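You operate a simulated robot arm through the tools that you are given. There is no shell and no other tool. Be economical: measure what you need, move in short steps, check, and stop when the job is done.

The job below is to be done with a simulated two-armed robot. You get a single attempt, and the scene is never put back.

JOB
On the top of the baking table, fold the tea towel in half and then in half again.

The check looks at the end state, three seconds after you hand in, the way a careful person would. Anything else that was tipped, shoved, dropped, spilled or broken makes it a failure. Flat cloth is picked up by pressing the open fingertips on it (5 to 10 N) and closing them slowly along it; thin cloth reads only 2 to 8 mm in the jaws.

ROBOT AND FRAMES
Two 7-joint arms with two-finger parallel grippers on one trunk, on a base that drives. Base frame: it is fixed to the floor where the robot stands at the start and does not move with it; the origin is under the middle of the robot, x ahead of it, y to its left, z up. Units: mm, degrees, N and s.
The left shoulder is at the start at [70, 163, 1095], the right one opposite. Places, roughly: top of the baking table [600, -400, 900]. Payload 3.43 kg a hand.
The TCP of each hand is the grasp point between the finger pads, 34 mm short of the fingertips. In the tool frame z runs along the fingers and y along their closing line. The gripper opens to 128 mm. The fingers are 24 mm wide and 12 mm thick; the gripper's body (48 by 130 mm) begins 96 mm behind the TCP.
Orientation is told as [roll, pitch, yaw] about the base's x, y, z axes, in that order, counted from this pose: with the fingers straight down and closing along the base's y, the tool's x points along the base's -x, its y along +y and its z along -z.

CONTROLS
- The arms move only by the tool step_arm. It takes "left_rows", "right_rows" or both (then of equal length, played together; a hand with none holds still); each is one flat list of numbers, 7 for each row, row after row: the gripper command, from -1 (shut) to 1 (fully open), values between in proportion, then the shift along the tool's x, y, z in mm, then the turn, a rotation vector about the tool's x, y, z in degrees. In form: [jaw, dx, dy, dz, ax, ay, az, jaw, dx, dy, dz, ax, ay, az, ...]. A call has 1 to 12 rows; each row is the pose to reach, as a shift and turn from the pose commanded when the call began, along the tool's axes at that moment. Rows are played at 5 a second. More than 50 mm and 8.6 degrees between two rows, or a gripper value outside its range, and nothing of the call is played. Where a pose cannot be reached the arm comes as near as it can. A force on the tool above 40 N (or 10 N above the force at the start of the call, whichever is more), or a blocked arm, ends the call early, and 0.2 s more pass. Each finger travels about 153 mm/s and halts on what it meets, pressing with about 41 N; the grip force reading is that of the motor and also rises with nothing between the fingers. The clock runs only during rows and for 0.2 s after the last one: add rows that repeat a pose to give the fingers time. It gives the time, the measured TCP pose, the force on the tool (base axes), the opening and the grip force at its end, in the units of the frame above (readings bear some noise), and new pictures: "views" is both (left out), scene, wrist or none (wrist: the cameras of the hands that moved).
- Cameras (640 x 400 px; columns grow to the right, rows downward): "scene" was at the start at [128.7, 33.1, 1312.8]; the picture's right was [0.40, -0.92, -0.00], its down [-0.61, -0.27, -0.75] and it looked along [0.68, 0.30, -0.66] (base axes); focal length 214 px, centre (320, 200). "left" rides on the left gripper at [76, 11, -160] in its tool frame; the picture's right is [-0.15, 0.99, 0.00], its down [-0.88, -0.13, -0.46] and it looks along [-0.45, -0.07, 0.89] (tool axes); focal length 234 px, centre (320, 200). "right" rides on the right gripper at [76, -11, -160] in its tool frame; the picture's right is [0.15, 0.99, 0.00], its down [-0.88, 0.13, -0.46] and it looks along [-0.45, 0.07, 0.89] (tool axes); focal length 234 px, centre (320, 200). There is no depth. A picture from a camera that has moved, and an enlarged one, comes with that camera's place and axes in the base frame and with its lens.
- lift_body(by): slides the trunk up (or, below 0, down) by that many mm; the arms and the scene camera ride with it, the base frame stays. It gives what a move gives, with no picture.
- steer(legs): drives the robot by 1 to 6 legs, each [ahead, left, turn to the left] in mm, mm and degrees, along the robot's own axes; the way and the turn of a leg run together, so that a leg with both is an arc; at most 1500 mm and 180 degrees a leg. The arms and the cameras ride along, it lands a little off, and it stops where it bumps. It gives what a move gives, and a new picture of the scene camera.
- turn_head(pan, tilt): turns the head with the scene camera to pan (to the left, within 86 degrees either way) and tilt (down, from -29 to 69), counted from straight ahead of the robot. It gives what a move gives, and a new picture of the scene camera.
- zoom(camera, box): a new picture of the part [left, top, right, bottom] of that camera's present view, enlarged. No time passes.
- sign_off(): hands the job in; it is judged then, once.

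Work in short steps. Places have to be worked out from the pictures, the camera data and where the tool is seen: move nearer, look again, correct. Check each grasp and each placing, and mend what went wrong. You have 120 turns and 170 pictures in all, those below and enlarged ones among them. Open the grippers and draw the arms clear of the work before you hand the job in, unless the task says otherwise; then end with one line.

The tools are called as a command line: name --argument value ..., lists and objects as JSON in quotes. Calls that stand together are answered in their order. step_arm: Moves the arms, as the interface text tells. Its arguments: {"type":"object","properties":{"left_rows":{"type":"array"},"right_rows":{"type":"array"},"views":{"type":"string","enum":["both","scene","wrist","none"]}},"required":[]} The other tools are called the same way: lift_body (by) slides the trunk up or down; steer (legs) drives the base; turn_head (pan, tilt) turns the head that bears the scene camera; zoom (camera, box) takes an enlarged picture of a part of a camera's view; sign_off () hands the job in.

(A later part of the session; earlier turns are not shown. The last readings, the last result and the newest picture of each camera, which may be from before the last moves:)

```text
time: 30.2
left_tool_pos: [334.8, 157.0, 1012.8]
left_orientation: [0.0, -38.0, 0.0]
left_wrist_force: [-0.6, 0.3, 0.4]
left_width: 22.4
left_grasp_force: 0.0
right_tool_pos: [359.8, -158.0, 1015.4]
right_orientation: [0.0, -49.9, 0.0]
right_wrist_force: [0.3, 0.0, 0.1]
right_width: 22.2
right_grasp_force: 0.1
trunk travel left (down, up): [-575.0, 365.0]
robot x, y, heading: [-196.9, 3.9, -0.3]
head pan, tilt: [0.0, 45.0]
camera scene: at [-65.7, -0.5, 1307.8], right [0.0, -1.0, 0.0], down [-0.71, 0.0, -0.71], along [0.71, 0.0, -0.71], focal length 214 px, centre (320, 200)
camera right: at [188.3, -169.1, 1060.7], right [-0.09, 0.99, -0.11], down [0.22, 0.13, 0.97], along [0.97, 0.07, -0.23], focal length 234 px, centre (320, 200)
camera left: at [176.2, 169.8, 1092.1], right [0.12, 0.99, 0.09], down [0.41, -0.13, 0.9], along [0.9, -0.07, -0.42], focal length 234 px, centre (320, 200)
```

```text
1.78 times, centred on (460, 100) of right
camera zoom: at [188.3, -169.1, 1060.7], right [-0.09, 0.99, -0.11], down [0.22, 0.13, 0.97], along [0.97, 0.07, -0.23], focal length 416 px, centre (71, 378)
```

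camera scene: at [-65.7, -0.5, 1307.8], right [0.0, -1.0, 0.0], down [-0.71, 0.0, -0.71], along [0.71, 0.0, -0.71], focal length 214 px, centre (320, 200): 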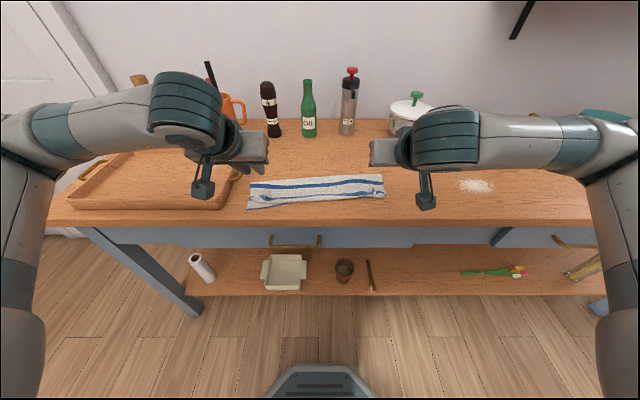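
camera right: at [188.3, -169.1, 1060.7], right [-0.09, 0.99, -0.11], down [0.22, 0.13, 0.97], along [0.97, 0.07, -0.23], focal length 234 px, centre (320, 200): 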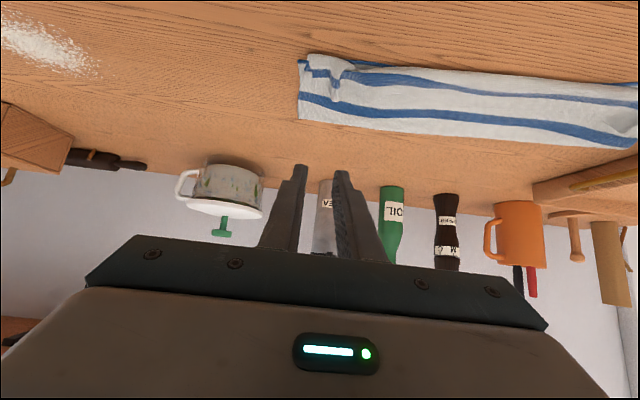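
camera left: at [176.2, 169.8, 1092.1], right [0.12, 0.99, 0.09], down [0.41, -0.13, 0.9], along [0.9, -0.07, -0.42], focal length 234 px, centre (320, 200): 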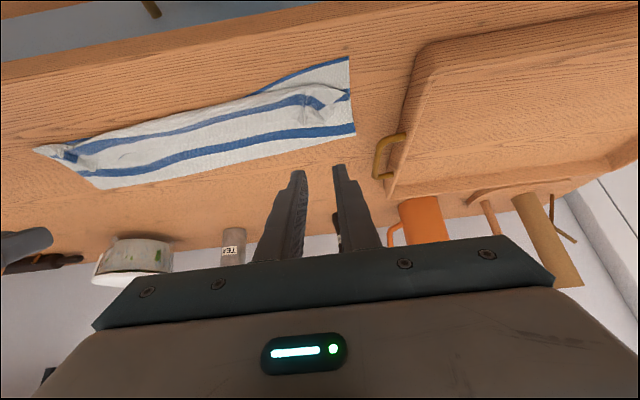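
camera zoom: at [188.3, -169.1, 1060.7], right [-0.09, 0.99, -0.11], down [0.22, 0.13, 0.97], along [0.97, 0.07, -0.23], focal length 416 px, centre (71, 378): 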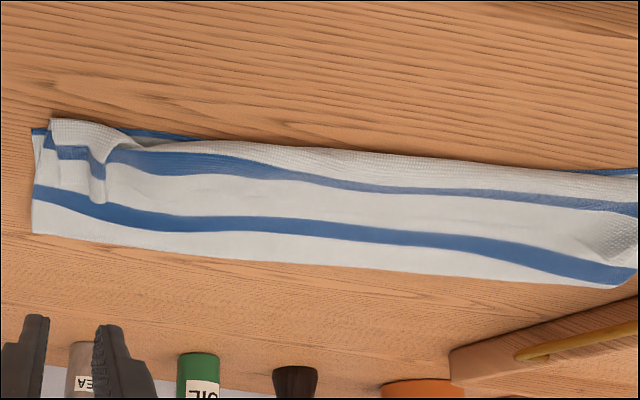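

The right side looks good, but the left top corner is short and I can't tell where the crease is. I'm untilting the hands and raising them to look from closer overhead.

step_arm --left_rows '[-0.65, -10, 10, -13, 0, 8, 0, -0.65, -20, 20, -26, 0, 16, 0, -0.65, -30, 30, -39, 0, 24, 0, -0.65, -40, 40, -52, 0, 32, 0, -0.65, -45, 50, -58, 0, 38, 0, -0.65, -45, 50, -58, 0, 38, 0]' --right_rows '[-0.65, -7, 20, -6, 0, 8, 0, -0.65, -14, 40, -12, 0, 16, 0, -0.65, -21, 60, -18, 0, 24, 0, -0.65, -28, 80, -24, 0, 32, 0, -0.65, -35, 100, -30, 0, 40, 0, -0.65, -35, 120, -30, 0, 48, 0]' --views "both"

```text
time: 31.6
left_tool_pos: [337.4, 209.2, 1085.8]
left_orientation: [-0.2, 0.1, 0.1]
left_wrist_force: [0.8, 0.5, -1.0]
left_width: 22.4
left_grasp_force: 0.1
right_tool_pos: [360.1, -37.2, 1059.2]
right_orientation: [0.0, -1.7, -0.1]
right_wrist_force: [0.4, 0.2, -0.2]
right_width: 22.5
right_grasp_force: 0.1
trunk travel left (down, up): [-575.0, 365.0]
robot x, y, heading: [-203.7, 1.0, -0.1]
head pan, tilt: [0.0, 45.0]
camera scene: at [-65.2, 0.5, 1307.7], right [0.0, -1.0, 0.0], down [-0.71, 0.0, -0.71], along [0.71, 0.0, -0.71], focal length 214 px, centre (320, 200)
camera right: at [279.1, -47.8, 1217.2], right [-0.14, 0.99, -0.01], down [0.87, 0.13, 0.48], along [0.48, 0.07, -0.88], focal length 234 px, centre (320, 200)
camera left: at [261.0, 221.3, 1246.0], right [0.15, 0.99, 0.0], down [0.88, -0.13, 0.45], along [0.45, -0.07, -0.89], focal length 234 px, centre (320, 200)
```

scene: 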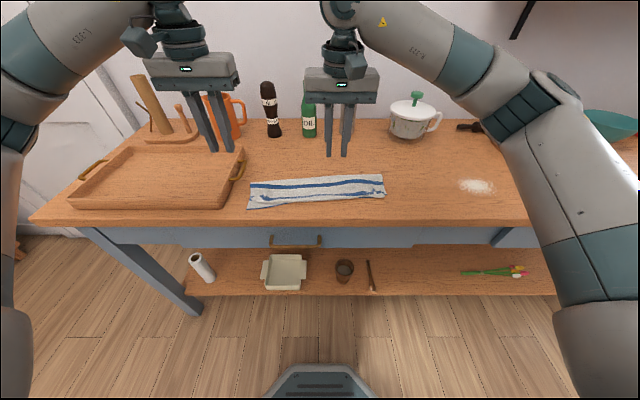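
right: 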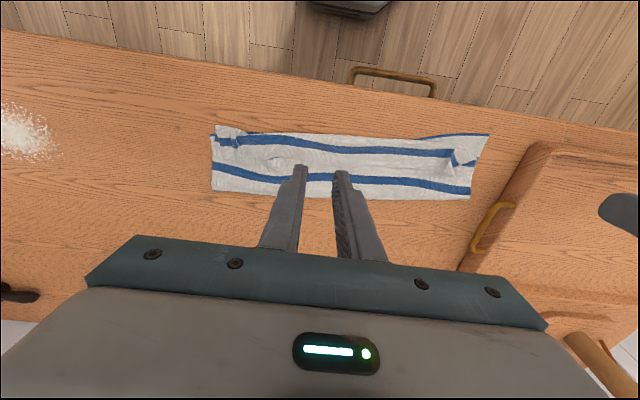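
left: 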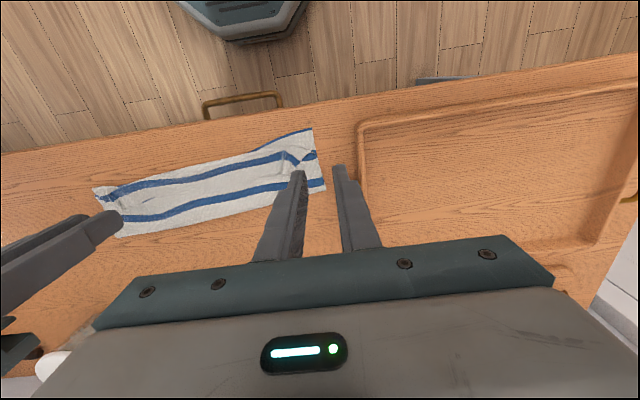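

Zooming the right wrist view to count stripes and find the actual hem.

zoom --camera "right" --box '[195, 110, 355, 210]'

zoom --camera "right" --box '[345, 110, 505, 210]'

```text
4.00 times, centred on (275, 160) of right
camera zoom: at [279.1, -47.8, 1217.2], right [-0.14, 0.99, -0.01], down [0.87, 0.13, 0.48], along [0.48, 0.07, -0.88], focal length 937 px, centre (500, 360)
```

zoom: 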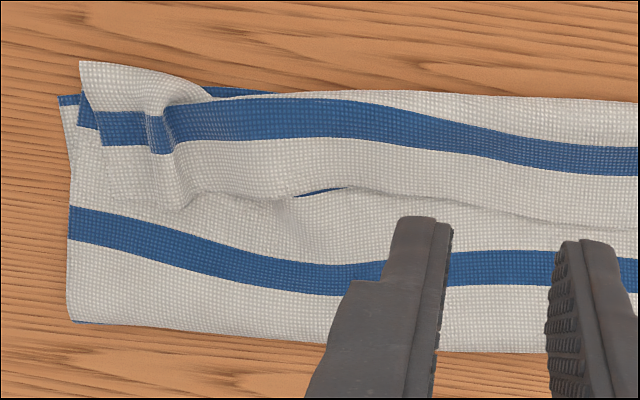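

```text
4.00 times, centred on (425, 160) of right
camera zoom: at [279.1, -47.8, 1217.2], right [-0.14, 0.99, -0.01], down [0.87, 0.13, 0.48], along [0.48, 0.07, -0.88], focal length 937 px, centre (-100, 360)
```

zoom: 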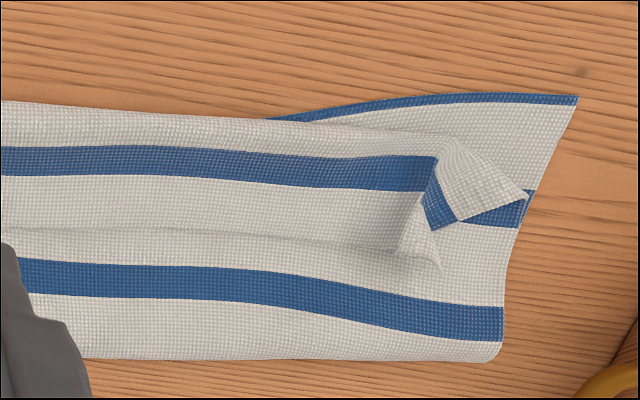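

The zoom makes it clear. The top layer's outer ~45 mm (stripe 1 plus hem) flipped back on top of itself because my grip was too deep. I'll pick that flap up, lay the towel open again, and refold holding only the very edge. The flap hem is near (384, 150) on the left and (408, −115) on the right.

step_arm --left_rows '[-0.37, -9, -23, 37, 0, 0, 0, -0.37, -18, -46, 75, 0, 0, 0, -0.37, -26, -68, 112, 0, 0, 0, -0.37, -35, -91, 150, 0, 0, 0, -0.37, -35, -91, 150, 0, 0, 0]' --right_rows '[-0.37, -9, -19, 31, 0, 1.7, 0, -0.37, -18, -38, 62, 0, 1.7, 0, -0.37, -27, -56, 93, 0, 1.7, 0, -0.37, -36, -75, 125, 0, 1.7, 0, -0.37, -36, -75, 125, 0, 1.7, 0]' --views "wrist"

```text
time: 32.8
left_tool_pos: [371.9, 117.5, 935.8]
left_orientation: [0.0, -0.1, 0.0]
left_wrist_force: [-0.4, -0.4, -0.6]
left_width: 40.5
left_grasp_force: 0.0
right_tool_pos: [399.2, -111.5, 935.9]
right_orientation: [-0.1, -0.2, -0.1]
right_wrist_force: [-0.2, 0.1, -0.4]
right_width: 40.1
right_grasp_force: 0.0
trunk travel left (down, up): [-575.0, 365.0]
robot x, y, heading: [-200.7, -2.0, -0.1]
head pan, tilt: [0.0, 45.0]
camera right: at [322.9, -122.6, 1096.8], right [-0.15, 0.99, 0.0], down [0.88, 0.13, 0.46], along [0.46, 0.07, -0.89], focal length 234 px, centre (320, 200)
camera left: at [295.1, 129.2, 1096.1], right [0.15, 0.99, 0.0], down [0.88, -0.13, 0.46], along [0.45, -0.07, -0.89], focal length 234 px, centre (320, 200)
```

right: 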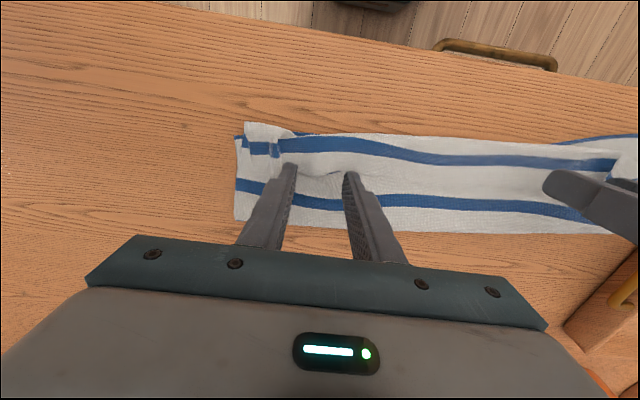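
left: 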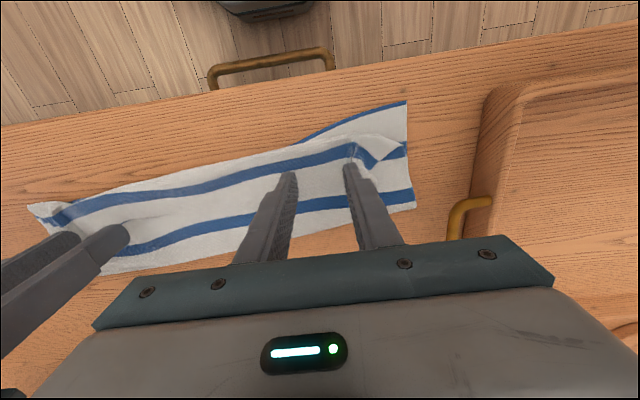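

zoom --camera "right" --box '[230, 110, 430, 235]'

zoom --camera "left" --box '[230, 110, 430, 235]'

```text
3.20 times, centred on (330, 172) of right
camera zoom: at [322.9, -122.6, 1096.8], right [-0.15, 0.99, 0.0], down [0.88, 0.13, 0.46], along [0.46, 0.07, -0.89], focal length 749 px, centre (288, 288)
```

zoom: 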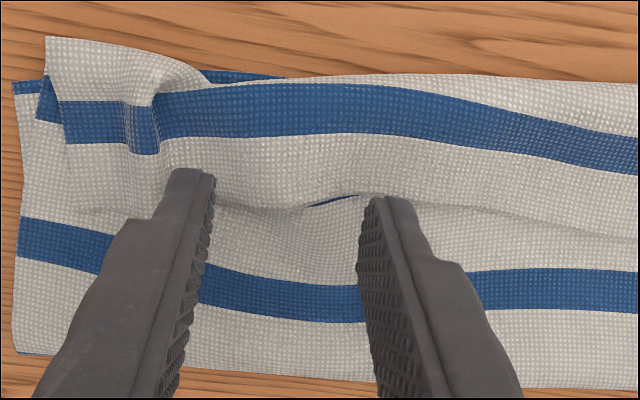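

```text
3.20 times, centred on (330, 172) of left
camera zoom: at [295.1, 129.2, 1096.1], right [0.15, 0.99, 0.0], down [0.88, -0.13, 0.46], along [0.45, -0.07, -0.89], focal length 749 px, centre (288, 288)
```

zoom: 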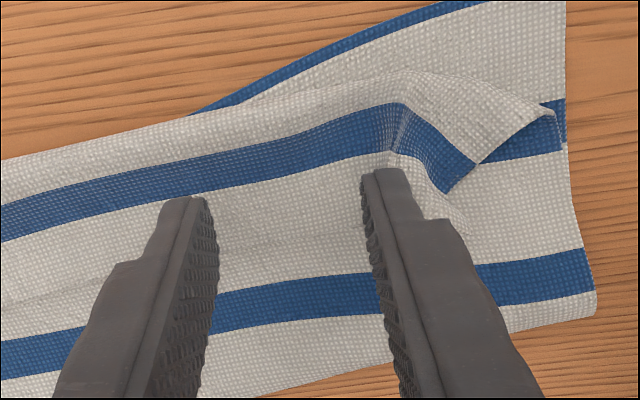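

Fingers are over the flap's hem. I'm shifting the right hand 6 mm toward the robot and lowering both to a light press.

step_arm --left_rows '[-0.37, 0, 0, 5, 0, 0, 0, -0.37, 0, 0, 9, 0, 0, 0, -0.37, 0, 0, 13, 0, 0, 0, -0.37, 0, 0, 16, 0, 0, 0, -0.37, 0, 0, 16, 0, 0, 0]' --right_rows '[-0.37, 6, 0, 5, 0, 0, 0, -0.37, 6, 0, 9, 0, 0, 0, -0.37, 6, 0, 13, 0, 0, 0, -0.37, 6, 0, 16, 0, 0, 0, -0.37, 6, 0, 16, 0, 0, 0]' --views "none"

```text
time: 34.0
left_tool_pos: [370.9, 117.2, 921.1]
left_orientation: [-0.1, 0.0, 0.0]
left_wrist_force: [0.0, 0.4, 0.2]
left_width: 40.4
left_grasp_force: 0.0
right_tool_pos: [393.3, -112.5, 920.6]
right_orientation: [0.0, -0.1, -0.1]
right_wrist_force: [-0.2, -0.6, 0.3]
right_width: 40.3
right_grasp_force: 0.1
trunk travel left (down, up): [-575.0, 365.0]
robot x, y, heading: [-199.8, -0.2, 0.2]
head pan, tilt: [0.0, 45.0]
```

step_arm --left_rows '[-0.37, 0, 0, 1, 0, 0, 0, -0.37, 0, 0, 2.5, 0, 0, 0, -0.37, 0, 0, 2.5, 0, 0, 0]' --right_rows '[-0.37, 0, 0, 1, 0, 0, 0, -0.37, 0, 0, 2.5, 0, 0, 0, -0.37, 0, 0, 2.5, 0, 0, 0]' --views "wrist"

```text
time: 34.8
left_tool_pos: [370.6, 116.2, 917.9]
left_orientation: [0.0, -0.1, 0.0]
left_wrist_force: [-0.1, -1.0, 1.9]
left_width: 40.1
left_grasp_force: 0.1
right_tool_pos: [393.0, -112.9, 917.3]
right_orientation: [0.0, -0.3, -0.2]
right_wrist_force: [0.4, 0.7, 2.4]
right_width: 40.4
right_grasp_force: 0.1
trunk travel left (down, up): [-575.0, 365.0]
robot x, y, heading: [-197.8, 0.4, 0.1]
head pan, tilt: [0.0, 45.0]
camera right: at [316.6, -123.7, 1077.7], right [-0.14, 0.99, 0.0], down [0.88, 0.13, 0.46], along [0.46, 0.07, -0.89], focal length 234 px, centre (320, 200)
camera left: at [294.6, 128.8, 1078.2], right [0.15, 0.99, 0.0], down [0.88, -0.13, 0.46], along [0.45, -0.07, -0.89], focal length 234 px, centre (320, 200)
```

right: 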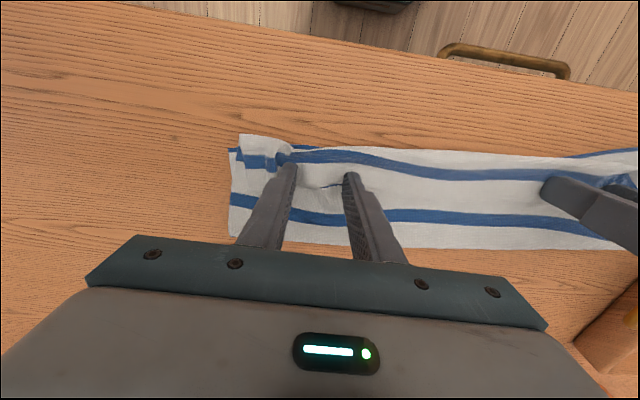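
left: 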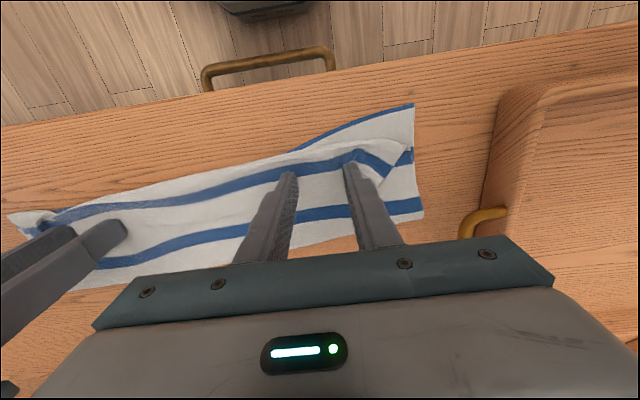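

Touching at 2 N. Adding about 1.5 mm and closing slowly.

step_arm --left_rows '[-0.37, 0, 0, 1.5, 0, 0, 0, -0.44, 0, 0, 1.5, 0, 0, 0, -0.51, 0, 0, 1.5, 0, 0, 0, -0.59, 0, 0, 1.5, 0, 0, 0, -0.67, 0, 0, 1.5, 0, 0, 0, -0.75, 0, 0, 1.5, 0, 0, 0, -0.83, 0, 0, 1.5, 0, 0, 0, -0.91, 0, 0, 1.5, 0, 0, 0, -1, 0, 0, 1.5, 0, 0, 0, -1, 0, 0, 1.5, 0, 0, 0, -1, 0, 0, 1, 0, 0, 0]' --right_rows '[-0.37, 0, 0, 1.5, 0, 0, 0, -0.44, 0, 0, 1.5, 0, 0, 0, -0.51, 0, 0, 1.5, 0, 0, 0, -0.59, 0, 0, 1.5, 0, 0, 0, -0.67, 0, 0, 1.5, 0, 0, 0, -0.75, 0, 0, 1.5, 0, 0, 0, -0.83, 0, 0, 1.5, 0, 0, 0, -0.91, 0, 0, 1.5, 0, 0, 0, -1, 0, 0, 1.5, 0, 0, 0, -1, 0, 0, 1.5, 0, 0, 0, -1, 0, 0, 1, 0, 0, 0]' --views "none"

```text
time: 37.2
left_tool_pos: [369.8, 117.3, 918.3]
left_orientation: [0.0, -0.1, 0.0]
left_wrist_force: [-0.4, 1.3, 9.1]
left_width: 0.0
left_grasp_force: 33.0
right_tool_pos: [391.3, -111.9, 916.2]
right_orientation: [0.1, -0.3, -0.1]
right_wrist_force: [-0.9, -1.0, 11.3]
right_width: 3.9
right_grasp_force: 38.1
trunk travel left (down, up): [-575.0, 365.0]
robot x, y, heading: [-197.9, 1.0, 0.0]
head pan, tilt: [0.0, 45.0]
```

The right hand has cloth; the left slipped. I'm reopening the left, pressing a little more and closing again.

step_arm --left_rows '[-0.6, 0, 0, -6, 0, 0, 0, -0.37, 0, 0, -6, 0, 0, 0, -0.37, 0, 0, 0, 0, 0, 0, -0.37, 0, 0, 2.5, 0, 0, 0, -0.45, 0, 0, 2.5, 0, 0, 0, -0.53, 0, 0, 2.5, 0, 0, 0, -0.63, 0, 0, 2.5, 0, 0, 0, -0.73, 0, 0, 2.5, 0, 0, 0, -0.83, 0, 0, 2.5, 0, 0, 0, -0.92, 0, 0, 2.5, 0, 0, 0, -1, 0, 0, 2.5, 0, 0, 0, -1, 0, 0, 2, 0, 0, 0]' --views "both"

```text
time: 39.8
left_tool_pos: [369.7, 115.1, 916.4]
left_orientation: [-0.1, -0.3, 0.0]
left_wrist_force: [3.7, -12.2, 18.3]
left_width: 3.7
left_grasp_force: 38.6
right_tool_pos: [391.9, -112.6, 917.6]
right_orientation: [0.1, -0.4, -0.1]
right_wrist_force: [-0.7, 11.4, 5.7]
right_width: 4.2
right_grasp_force: 38.7
trunk travel left (down, up): [-575.0, 365.0]
robot x, y, heading: [-196.7, -0.5, -0.0]
head pan, tilt: [0.0, 45.0]
camera scene: at [-68.3, -1.3, 1308.1], right [0.0, -1.0, 0.0], down [-0.71, 0.0, -0.71], along [0.71, 0.0, -0.71], focal length 214 px, centre (320, 200)
camera left: at [292.9, 127.4, 1076.2], right [0.15, 0.99, 0.0], down [0.88, -0.13, 0.46], along [0.45, -0.07, -0.89], focal length 234 px, centre (320, 200)
```

scene: 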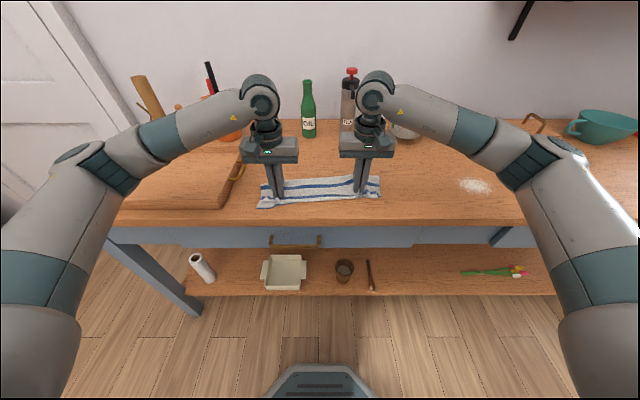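
left: 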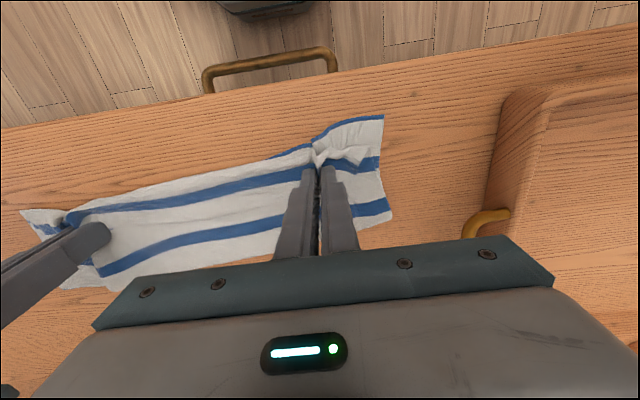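

Both grip something. Lifting 60 mm to see which layers came up.

step_arm --left_rows '[-1, 0, 0, -15, 0, 0, 0, -1, 0, 0, -30, 0, 0, 0, -1, 0, 0, -45, 0, 0, 0, -1, 0, 0, -60, 0, 0, 0, -1, 0, 0, -60, 0, 0, 0]' --right_rows '[-1, 0, 0, -15, 0, 0, 0, -1, 0, 0, -30, 0, 0, 0, -1, 0, 0, -45, 0, 0, 0, -1, 0, 0, -60, 0, 0, 0, -1, 0, 0, -60, 0, 0, 0]' --views "wrist"

zoom --camera "scene" --box '[230, 130, 400, 225]'

```text
time: 41.0
left_tool_pos: [370.7, 116.8, 974.6]
left_orientation: [0.1, 0.0, 0.0]
left_wrist_force: [1.1, -13.5, -0.5]
left_width: 3.7
left_grasp_force: 37.7
right_tool_pos: [394.2, -112.9, 976.4]
right_orientation: [0.0, -0.2, -0.1]
right_wrist_force: [-1.3, 12.9, -0.2]
right_width: 4.3
right_grasp_force: 39.1
trunk travel left (down, up): [-575.0, 365.0]
robot x, y, heading: [-198.2, -3.6, -0.2]
head pan, tilt: [0.0, 45.0]
camera right: at [316.7, -124.1, 1136.1], right [-0.14, 0.99, 0.0], down [0.88, 0.13, 0.46], along [0.45, 0.07, -0.89], focal length 234 px, centre (320, 200)
camera left: at [294.9, 128.1, 1134.3], right [0.15, 0.99, 0.0], down [0.88, -0.13, 0.46], along [0.45, -0.07, -0.89], focal length 234 px, centre (320, 200)
```

right: 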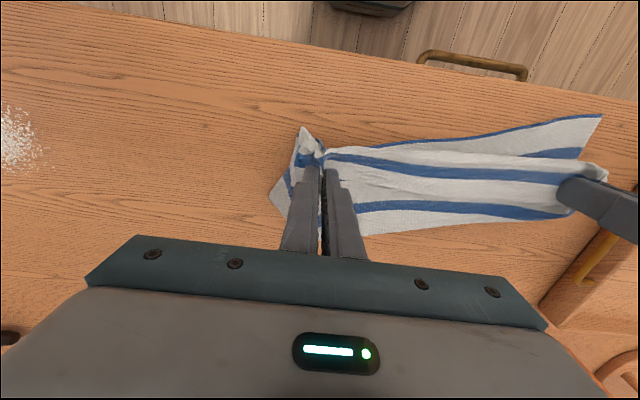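
left: 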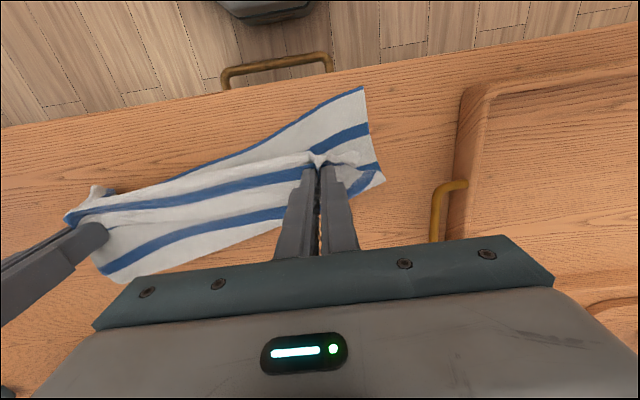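

```text
3.76 times, centred on (315, 178) of scene
camera zoom: at [-65.8, -0.7, 1307.8], right [0.0, -1.0, 0.0], down [-0.71, 0.0, -0.71], along [0.71, 0.0, -0.71], focal length 807 px, centre (339, 285)
```

zoom: 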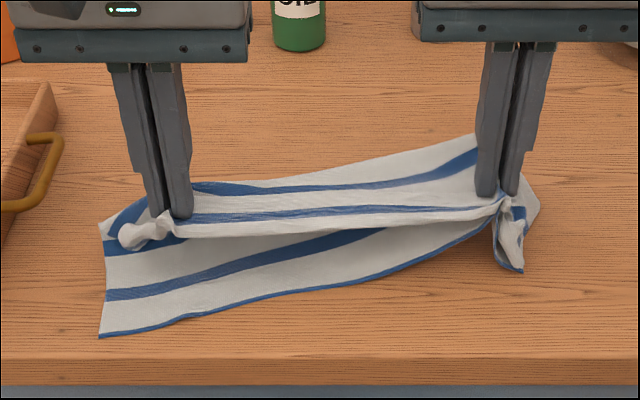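

The right hand seems to have caught the bottom layer too. I'm lowering and releasing both gently, then looking at the result.

step_arm --left_rows '[-1, 0, 0, 15, 0, 0, 0, -1, 0, 0, 30, 0, 0, 0, -1, 0, 0, 45, 0, 0, 0, -1, 0, 0, 55, 0, 0, 0, -0.9, 0, 0, 55, 0, 0, 0, -0.7, 0, 0, 55, 0, 0, 0, -0.4, 0, 0, 55, 0, 0, 0, -0.4, 0, 0, 30, 0, 0, 0, -0.4, 0, 0, 0, 0, 0, 0, -0.4, 0, 30, -40, 0, 0, 0, -0.4, 0, 60, -80, 0, 0, 0, -0.4, 0, 90, -110, 0, 0, 0]' --right_rows '[-1, 0, 0, 15, 0, 0, 0, -1, 0, 0, 30, 0, 0, 0, -1, 0, 0, 45, 0, 0, 0, -1, 0, 0, 55, 0, 0, 0, -0.9, 0, 0, 55, 0, 0, 0, -0.7, 0, 0, 55, 0, 0, 0, -0.4, 0, 0, 55, 0, 0, 0, -0.4, 0, 0, 30, 0, 0, 0, -0.4, 0, 0, 0, 0, 0, 0, -0.4, 0, 25, -30, 0, 0, 0, -0.4, 0, 50, -60, 0, 0, 0, -0.4, 0, 75, -80, 0, 0, 0]' --views "wrist"

zoom --camera "scene" --box '[230, 155, 400, 225]'

zoom --camera "right" --box '[180, 90, 520, 230]'

```text
time: 43.6
left_tool_pos: [368.8, 209.1, 1087.4]
left_orientation: [-0.1, 0.1, 0.0]
left_wrist_force: [-0.6, -0.7, 0.1]
left_width: 38.5
left_grasp_force: 0.1
right_tool_pos: [389.9, -36.4, 1056.3]
right_orientation: [-0.1, -0.4, -0.1]
right_wrist_force: [0.1, 0.6, 0.8]
right_width: 38.2
right_grasp_force: 0.0
trunk travel left (down, up): [-575.0, 365.0]
robot x, y, heading: [-200.4, -0.9, -0.1]
head pan, tilt: [0.0, 45.0]
camera right: at [313.6, -47.0, 1216.2], right [-0.14, 0.99, 0.0], down [0.88, 0.13, 0.46], along [0.46, 0.06, -0.89], focal length 234 px, centre (320, 200)
camera left: at [292.6, 221.2, 1246.1], right [0.15, 0.99, 0.0], down [0.88, -0.13, 0.46], along [0.45, -0.07, -0.89], focal length 234 px, centre (320, 200)
```

right: 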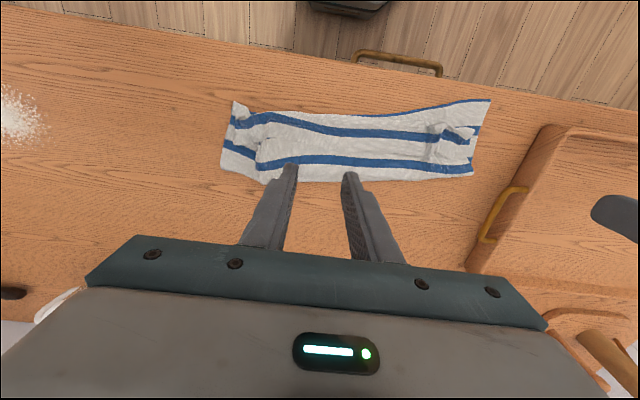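
left: 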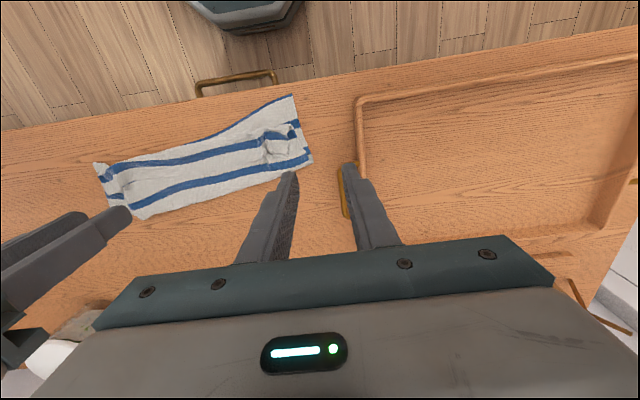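

```text
3.76 times, centred on (315, 190) of scene
camera zoom: at [-67.4, 1.5, 1307.9], right [0.0, -1.0, 0.0], down [-0.71, 0.0, -0.71], along [0.71, 0.0, -0.71], focal length 807 px, centre (339, 238)
```

zoom: 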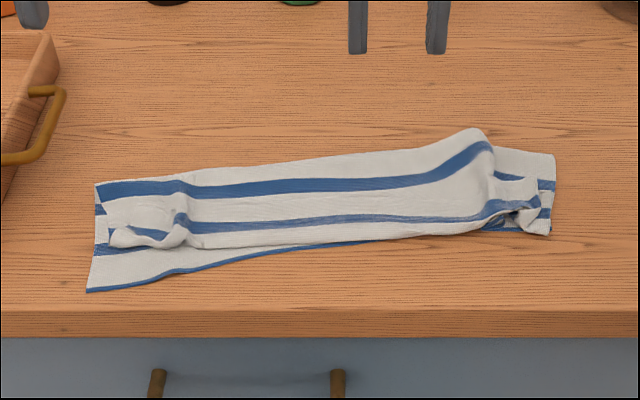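

```text
1.88 times, centred on (350, 160) of right
camera zoom: at [313.6, -47.0, 1216.2], right [-0.14, 0.99, 0.0], down [0.88, 0.13, 0.46], along [0.46, 0.06, -0.89], focal length 441 px, centre (264, 275)
```

zoom: 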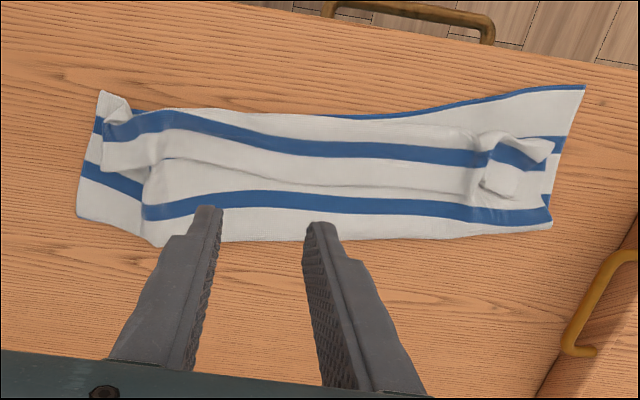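

The hem is tangled, so I'll reset the towel. The plan is to grip the exposed near-left edge (corner about (305, 176)), lift it high so everything hangs out by gravity, then lay it down again. The left hand moves above that spot and the right hand clears away.

step_arm --left_rows '[-0.37, 12, -16, 38, 0, 0, 0, -0.37, 24, -32, 76, 0, 0, 0, -0.37, 35, -48, 114, 0, 0, 0, -0.37, 47, -64, 152, 0, 0, 0, -0.37, 47, -64, 152, 0, 0, 0]' --right_rows '[-0.4, 0, -40, -10, 0, 0, 0, -0.4, 0, -80, -20, 0, 0, 0, -0.4, 0, -120, -30, 0, 0, 0, -0.4, 0, -160, -40, 0, 0, 0, -0.4, 0, -170, -50, 0, 0, 0]' --views "wrist"

```text
time: 44.8
left_tool_pos: [322.6, 143.5, 933.4]
left_orientation: [-0.1, -0.1, 0.0]
left_wrist_force: [0.4, 0.2, -0.1]
left_width: 40.6
left_grasp_force: 0.1
right_tool_pos: [391.4, -204.7, 1104.4]
right_orientation: [0.0, -0.1, 0.0]
right_wrist_force: [-0.1, -0.2, 0.3]
right_width: 38.2
right_grasp_force: 0.1
trunk travel left (down, up): [-575.0, 365.0]
robot x, y, heading: [-199.6, -0.1, 0.0]
head pan, tilt: [0.0, 45.0]
camera right: at [314.8, -216.3, 1264.9], right [-0.15, 0.99, 0.0], down [0.88, 0.13, 0.46], along [0.45, 0.07, -0.89], focal length 234 px, centre (320, 200)
camera left: at [246.4, 155.2, 1092.7], right [0.15, 0.99, 0.0], down [0.88, -0.13, 0.46], along [0.45, -0.07, -0.89], focal length 234 px, centre (320, 200)
```

right: 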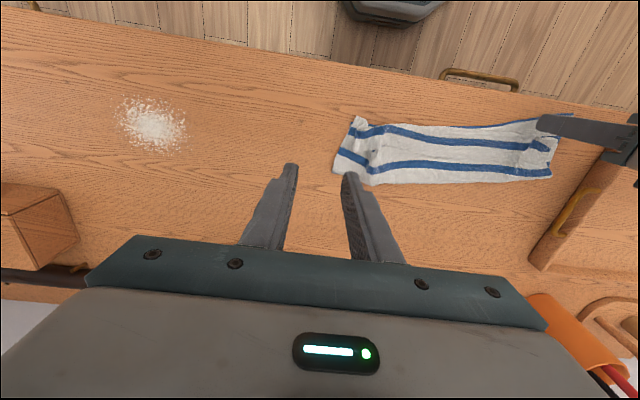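
left: 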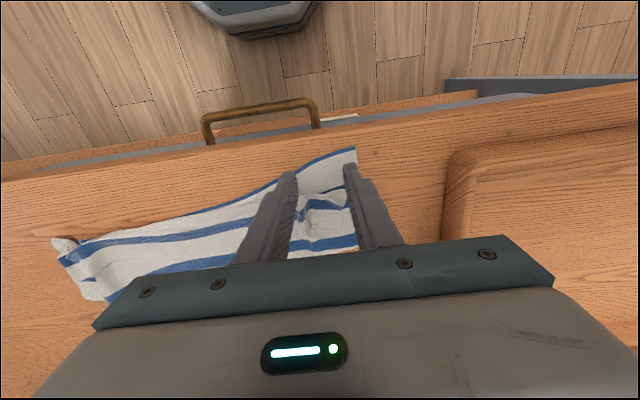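

The fingers straddle the exposed near-left corner. I'm shifting 6 mm inward and lowering to contact.

step_arm --left_rows '[-0.37, 0, -6, 5, 0, 0, 0, -0.37, 0, -6, 10, 0, 0, 0, -0.37, 0, -6, 14, 0, 0, 0, -0.37, 0, -6, 17, 0, 0, 0, -0.37, 0, -6, 18, 0, 0, 0]' --views "wrist"

```text
time: 46.0
left_tool_pos: [325.0, 136.4, 916.3]
left_orientation: [-0.1, -0.2, 0.0]
left_wrist_force: [-1.2, 0.0, 3.5]
left_width: 40.5
left_grasp_force: 0.0
right_tool_pos: [391.4, -205.9, 1104.0]
right_orientation: [-0.1, -0.4, -0.1]
right_wrist_force: [0.2, 0.5, 0.0]
right_width: 38.4
right_grasp_force: 0.0
trunk travel left (down, up): [-575.0, 365.0]
robot x, y, heading: [-203.5, 0.5, 0.1]
head pan, tilt: [0.0, 45.0]
camera left: at [247.6, 148.5, 1075.3], right [0.15, 0.99, 0.0], down [0.88, -0.13, 0.46], along [0.45, -0.07, -0.89], focal length 234 px, centre (320, 200)
```

left: 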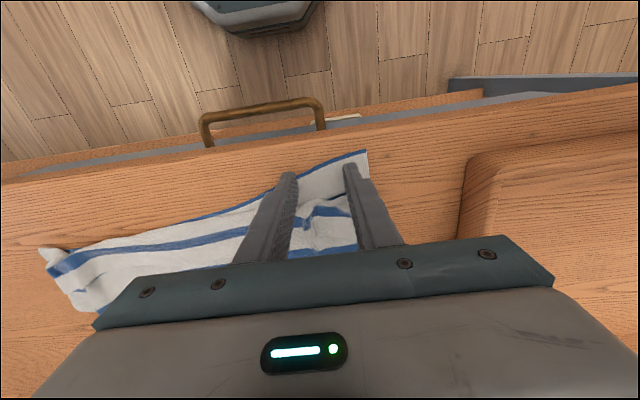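

Contact at 3.5 N. Adding 1.5 mm and closing.

step_arm --left_rows '[-0.37, 0, 0, 1.5, 0, 0, 0, -0.44, 0, 0, 1.5, 0, 0, 0, -0.51, 0, 0, 1.5, 0, 0, 0, -0.59, 0, 0, 1.5, 0, 0, 0, -0.67, 0, 0, 1.5, 0, 0, 0, -0.75, 0, 0, 1.5, 0, 0, 0, -0.83, 0, 0, 1.5, 0, 0, 0, -0.91, 0, 0, 1.5, 0, 0, 0, -1, 0, 0, 1.5, 0, 0, 0, -1, 0, 0, 1, 0, 0, 0]' --views "none"

```text
time: 48.2
left_tool_pos: [322.3, 135.8, 915.9]
left_orientation: [0.2, -0.1, 0.0]
left_wrist_force: [2.0, -1.5, 22.4]
left_width: 2.4
left_grasp_force: 36.9
right_tool_pos: [389.9, -207.0, 1105.2]
right_orientation: [0.0, -0.3, -0.1]
right_wrist_force: [-0.2, -0.5, -0.7]
right_width: 38.2
right_grasp_force: 0.0
trunk travel left (down, up): [-575.0, 365.0]
robot x, y, heading: [-198.2, -0.4, -0.1]
head pan, tilt: [0.0, 45.0]
```

Gripped (2.4 mm). Lifting about 290 mm while moving ahead so the towel hangs over the table.

step_arm --left_rows '[-1, -5, 0, -30, 0, 0, 0, -1, -15, 0, -60, 0, 0, 0, -1, -25, 0, -90, 0, 0, 0, -1, -40, 0, -120, 0, 0, 0, -1, -55, 0, -150, 0, 0, 0, -1, -70, 0, -180, 0, 0, 0, -1, -85, 0, -210, 0, 0, 0, -1, -100, 0, -240, 0, 0, 0, -1, -110, 0, -265, 0, 0, 0, -1, -120, 0, -290, 0, 0, 0, -1, -120, 0, -290, 0, 0, 0]' --views "scene"

zoom --camera "right" --box '[240, 50, 640, 300]'

```text
time: 50.6
left_tool_pos: [444.6, 139.1, 1204.8]
left_orientation: [0.0, 0.0, 0.0]
left_wrist_force: [0.5, 0.3, 0.6]
left_width: 2.7
left_grasp_force: 36.7
right_tool_pos: [392.6, -206.0, 1103.8]
right_orientation: [0.0, -0.2, -0.1]
right_wrist_force: [0.3, -0.1, 0.3]
right_width: 38.7
right_grasp_force: 0.0
trunk travel left (down, up): [-575.0, 365.0]
robot x, y, heading: [-200.6, 1.8, 0.1]
head pan, tilt: [0.0, 45.0]
camera scene: at [-65.8, -0.2, 1307.8], right [0.0, -1.0, 0.0], down [-0.71, 0.0, -0.71], along [0.71, 0.0, -0.71], focal length 214 px, centre (320, 200)
```

scene: 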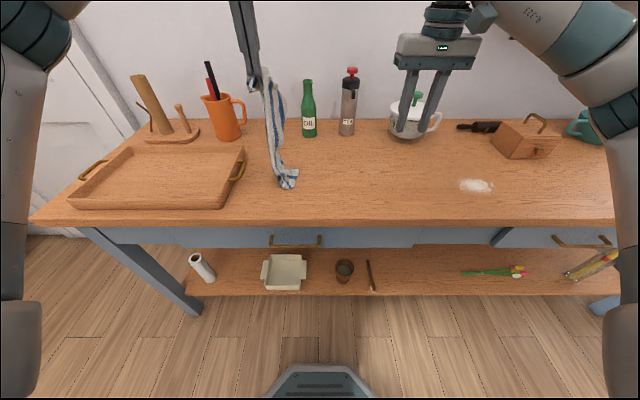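

```text
1.60 times, centred on (440, 175) of right
camera zoom: at [315.6, -216.8, 1264.4], right [-0.14, 0.99, 0.0], down [0.88, 0.13, 0.46], along [0.45, 0.07, -0.89], focal length 375 px, centre (128, 240)
```

zoom: 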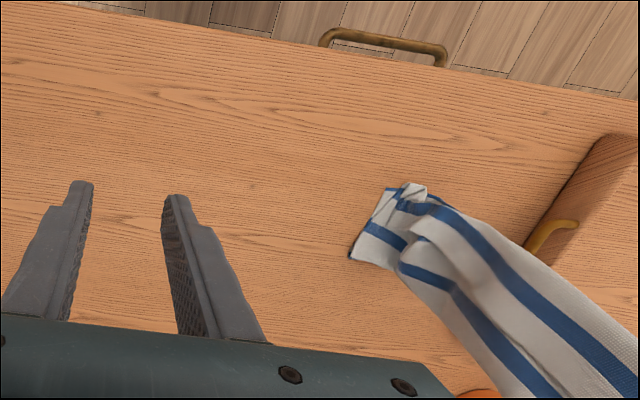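

It hangs but still touches the table. Raising further to let it fall free, then looking.

lift_body --by 200

turn_head --pan 0 --tilt 45

zoom --camera "right" --box '[240, 50, 640, 300]'

```text
time: 52.8
left_tool_pos: [442.5, 136.9, 1404.4]
left_orientation: [0.0, -0.1, -0.1]
left_wrist_force: [1.2, -0.7, -0.1]
left_width: 2.7
left_grasp_force: 37.0
right_tool_pos: [392.4, -207.0, 1304.9]
right_orientation: [0.0, -0.2, -0.1]
right_wrist_force: [0.3, -0.4, -0.7]
right_width: 38.5
right_grasp_force: 0.1
trunk travel left (down, up): [-775.0, 165.0]
robot x, y, heading: [-199.8, -0.2, 0.0]
head pan, tilt: [0.0, 45.0]
```

```text
time: 53.4
left_tool_pos: [442.9, 136.8, 1404.1]
left_orientation: [0.0, 0.0, 0.1]
left_wrist_force: [0.6, 0.5, -0.4]
left_width: 2.3
left_grasp_force: 37.6
right_tool_pos: [392.3, -207.4, 1304.8]
right_orientation: [0.0, -0.3, -0.1]
right_wrist_force: [0.2, -1.0, 0.2]
right_width: 38.5
right_grasp_force: 0.0
trunk travel left (down, up): [-775.0, 165.0]
robot x, y, heading: [-202.4, 3.2, -0.2]
head pan, tilt: [0.0, 45.0]
camera scene: at [-66.1, -0.7, 1507.8], right [0.0, -1.0, 0.0], down [-0.71, 0.0, -0.71], along [0.71, 0.0, -0.71], focal length 214 px, centre (320, 200)
```

scene: 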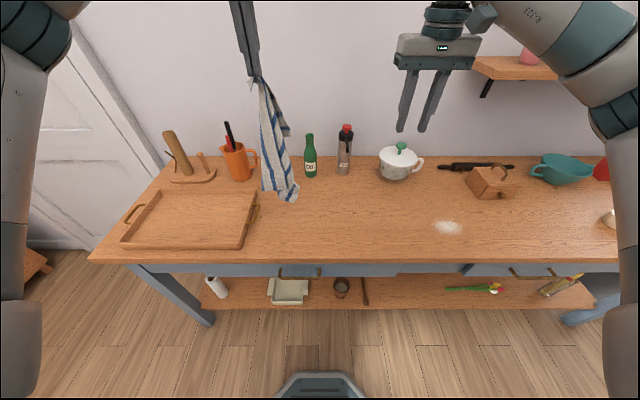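

```text
1.60 times, centred on (440, 175) of right
camera zoom: at [315.3, -217.2, 1464.5], right [-0.14, 0.99, 0.0], down [0.88, 0.13, 0.46], along [0.45, 0.07, -0.89], focal length 375 px, centre (128, 240)
```

zoom: 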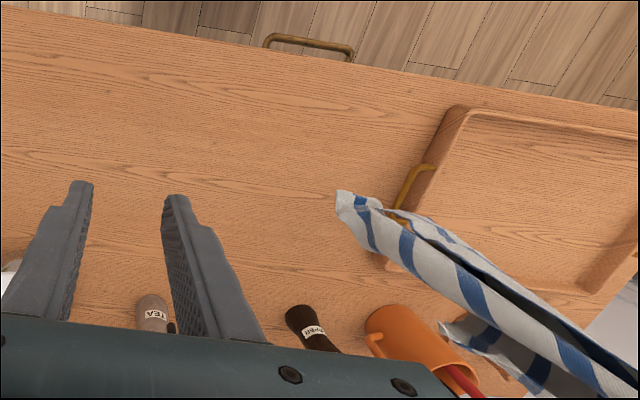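

zoom --camera "scene" --box '[210, 70, 350, 210]'

```text
2.86 times, centred on (280, 140) of scene
camera zoom: at [-66.1, -0.7, 1507.8], right [0.0, -1.0, 0.0], down [-0.71, 0.0, -0.71], along [0.71, 0.0, -0.71], focal length 613 px, centre (434, 371)
```

zoom: 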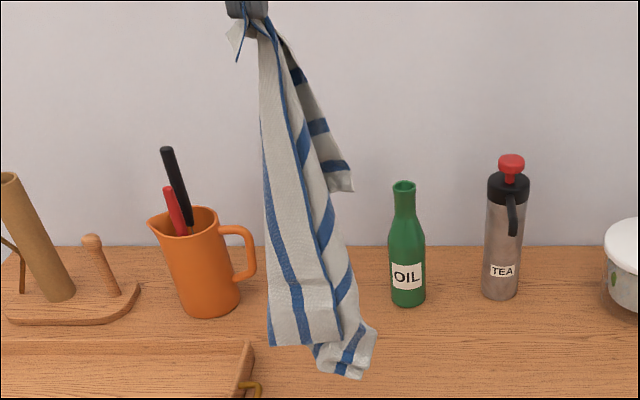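

The towel now hangs fully open from its near-left corner. I'll swing the left hand to the right at this height, then lower it while moving left so the near edge is laid out along y. The right hand moves out of the way first.

step_arm --left_rows '[-1, 0, 0, 0, 0, 0, 0, -1, 0, 0, 0, 0, 0, 0, -1, 0, -30, 0, 0, 0, 0, -1, 0, -60, 0, 0, 0, 0, -1, 0, -90, 0, 0, 0, 0, -1, 0, -120, 0, 0, 0, 0, -1, 0, -155, 0, 0, 0, 0, -1, 0, -190, 0, 0, 0, 0, -1, 0, -225, 0, 0, 0, 0, -1, 0, -255, 0, 0, 0, 0, -1, 0, -280, 0, 0, 0, 0, -1, 0, -280, 0, 0, 0, 0]' --right_rows '[-0.4, 0, -45, 0, 0, 0, 0, -0.4, 0, -90, 0, 0, 0, 0, -0.4, 0, -135, 0, 0, 0, 0, -0.4, 0, -180, 0, 0, 0, 0, -0.4, 0, -210, 0, 0, 0, 0, -0.4, 0, -210, 0, 0, 0, 0, -0.4, 0, -210, 0, 0, 0, 0, -0.4, 0, -210, 0, 0, 0, 0, -0.4, 0, -210, 0, 0, 0, 0, -0.4, 0, -210, 0, 0, 0, 0, -0.4, 0, -210, 0, 0, 0, 0, -0.4, 0, -210, 0, 0, 0, 0]' --views "scene"

```text
time: 56.0
left_tool_pos: [442.6, -140.3, 1402.9]
left_orientation: [-0.2, -0.1, -0.1]
left_wrist_force: [-0.4, 0.2, 0.4]
left_width: 2.3
left_grasp_force: 36.5
right_tool_pos: [393.5, -414.9, 1304.2]
right_orientation: [-0.1, -0.1, 0.0]
right_wrist_force: [0.9, -0.2, -0.2]
right_width: 38.5
right_grasp_force: 0.0
trunk travel left (down, up): [-775.0, 165.0]
robot x, y, heading: [-196.7, -0.5, 0.2]
head pan, tilt: [0.0, 45.0]
camera scene: at [-65.7, 0.8, 1507.8], right [0.0, -1.0, 0.0], down [-0.71, 0.0, -0.71], along [0.71, 0.0, -0.71], focal length 214 px, centre (320, 200)
```

scene: 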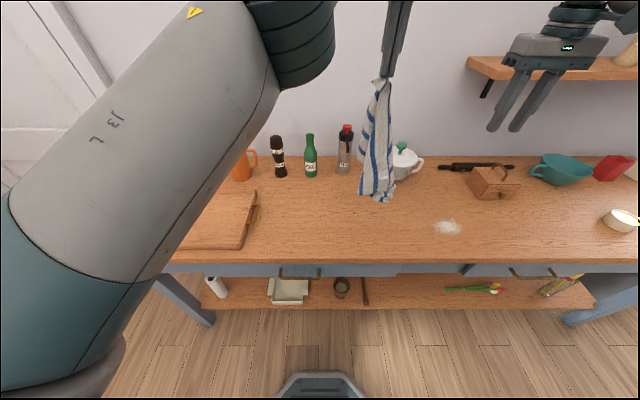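

Reached. Now lowering until the bottom touches, then arcing left and down.

step_arm --left_rows '[-1, 0, 0, 30, 0, 0, 0, -1, 0, 0, 60, 0, 0, 0, -1, 0, 0, 90, 0, 0, 0, -1, 0, 0, 120, 0, 0, 0, -1, 0, 43, 123, 0, 0, 0, -1, 0, 86, 130, 0, 0, 0, -1, 0, 127, 144, 0, 0, 0, -1, 0, 167, 162, 0, 0, 0, -1, 0, 204, 184, 0, 0, 0, -1, 0, 237, 211, 0, 0, 0, -1, 0, 268, 242, 0, 0, 0, -1, 0, 294, 276, 0, 0, 0]' --views "scene"

```text
time: 58.5
left_tool_pos: [445.8, 151.2, 1130.1]
left_orientation: [-0.1, 0.0, -0.1]
left_wrist_force: [0.2, 0.5, 0.2]
left_width: 2.3
left_grasp_force: 37.0
right_tool_pos: [392.4, -414.5, 1303.9]
right_orientation: [-0.1, -0.1, -0.1]
right_wrist_force: [1.0, 0.3, 0.1]
right_width: 38.4
right_grasp_force: 0.1
trunk travel left (down, up): [-775.0, 165.0]
robot x, y, heading: [-199.9, 0.6, -0.1]
head pan, tilt: [0.0, 45.0]
camera scene: at [-65.8, 0.9, 1507.9], right [0.0, -1.0, 0.0], down [-0.71, 0.0, -0.71], along [0.71, 0.0, -0.71], focal length 214 px, centre (320, 200)
```

scene: 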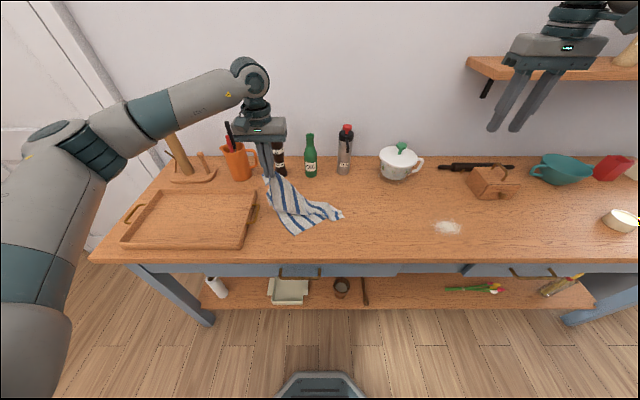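

zoom --camera "scene" --box '[240, 150, 360, 250]'

```text
4.00 times, centred on (300, 200) of scene
camera zoom: at [-65.8, 0.9, 1507.9], right [0.0, -1.0, 0.0], down [-0.71, 0.0, -0.71], along [0.71, 0.0, -0.71], focal length 858 px, centre (400, 200)
```

zoom: 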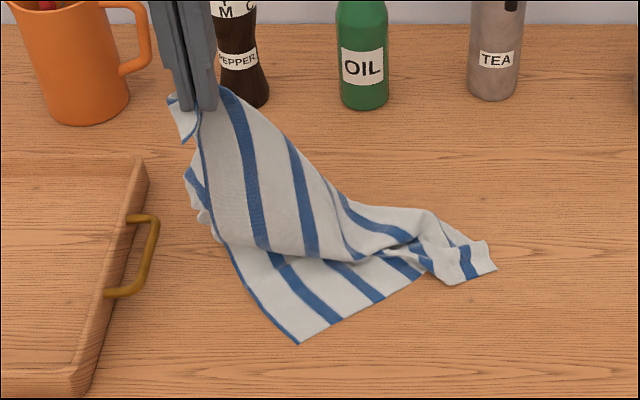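

The near edge (thin blue line) runs from the gripper down to the near-right corner, which lies flat and exposed at about (381, 92). I'll shift the left hand back to (560, 215) to make room, then pick that corner with the right hand.

step_arm --left_rows '[-1, -29, 16, 15, 0, 0, 0, -1, -57, 32, 35, 0, 0, 0, -1, -86, 48, 55, 0, 0, 0, -1, -114, 64, 75, 0, 0, 0, -1, -114, 64, 75, 0, 0, 0]' --views "scene"

zoom --camera "scene" --box '[240, 150, 360, 250]'

```text
time: 59.8
left_tool_pos: [557.1, 215.1, 1052.8]
left_orientation: [0.0, -0.1, 0.0]
left_wrist_force: [-0.3, 0.5, 0.7]
left_width: 2.6
left_grasp_force: 37.0
right_tool_pos: [390.9, -415.5, 1304.0]
right_orientation: [-0.1, -0.3, 0.0]
right_wrist_force: [-0.5, 0.3, -0.3]
right_width: 38.2
right_grasp_force: 0.0
trunk travel left (down, up): [-775.0, 165.0]
robot x, y, heading: [-199.7, -0.2, 0.1]
head pan, tilt: [0.0, 45.0]
camera scene: at [-66.8, -0.6, 1507.9], right [0.0, -1.0, 0.0], down [-0.71, 0.0, -0.71], along [0.71, 0.0, -0.71], focal length 214 px, centre (320, 200)
```

scene: 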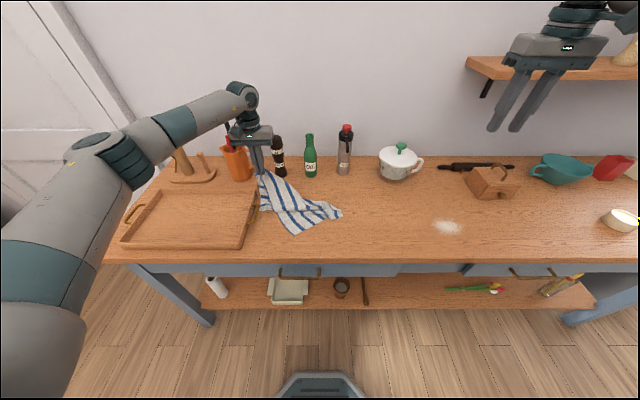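

```text
4.00 times, centred on (300, 200) of scene
camera zoom: at [-66.8, -0.6, 1507.9], right [0.0, -1.0, 0.0], down [-0.71, 0.0, -0.71], along [0.71, 0.0, -0.71], focal length 858 px, centre (400, 200)
```

zoom: 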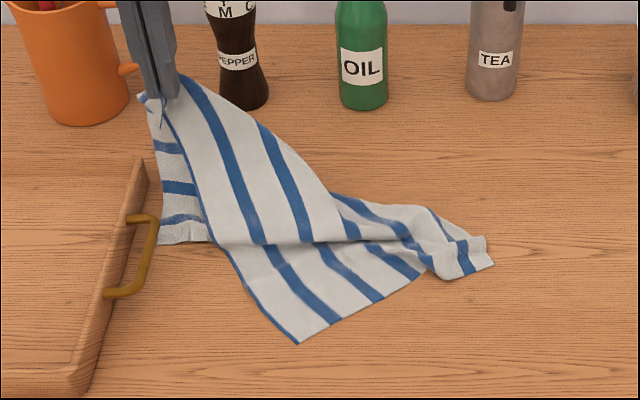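

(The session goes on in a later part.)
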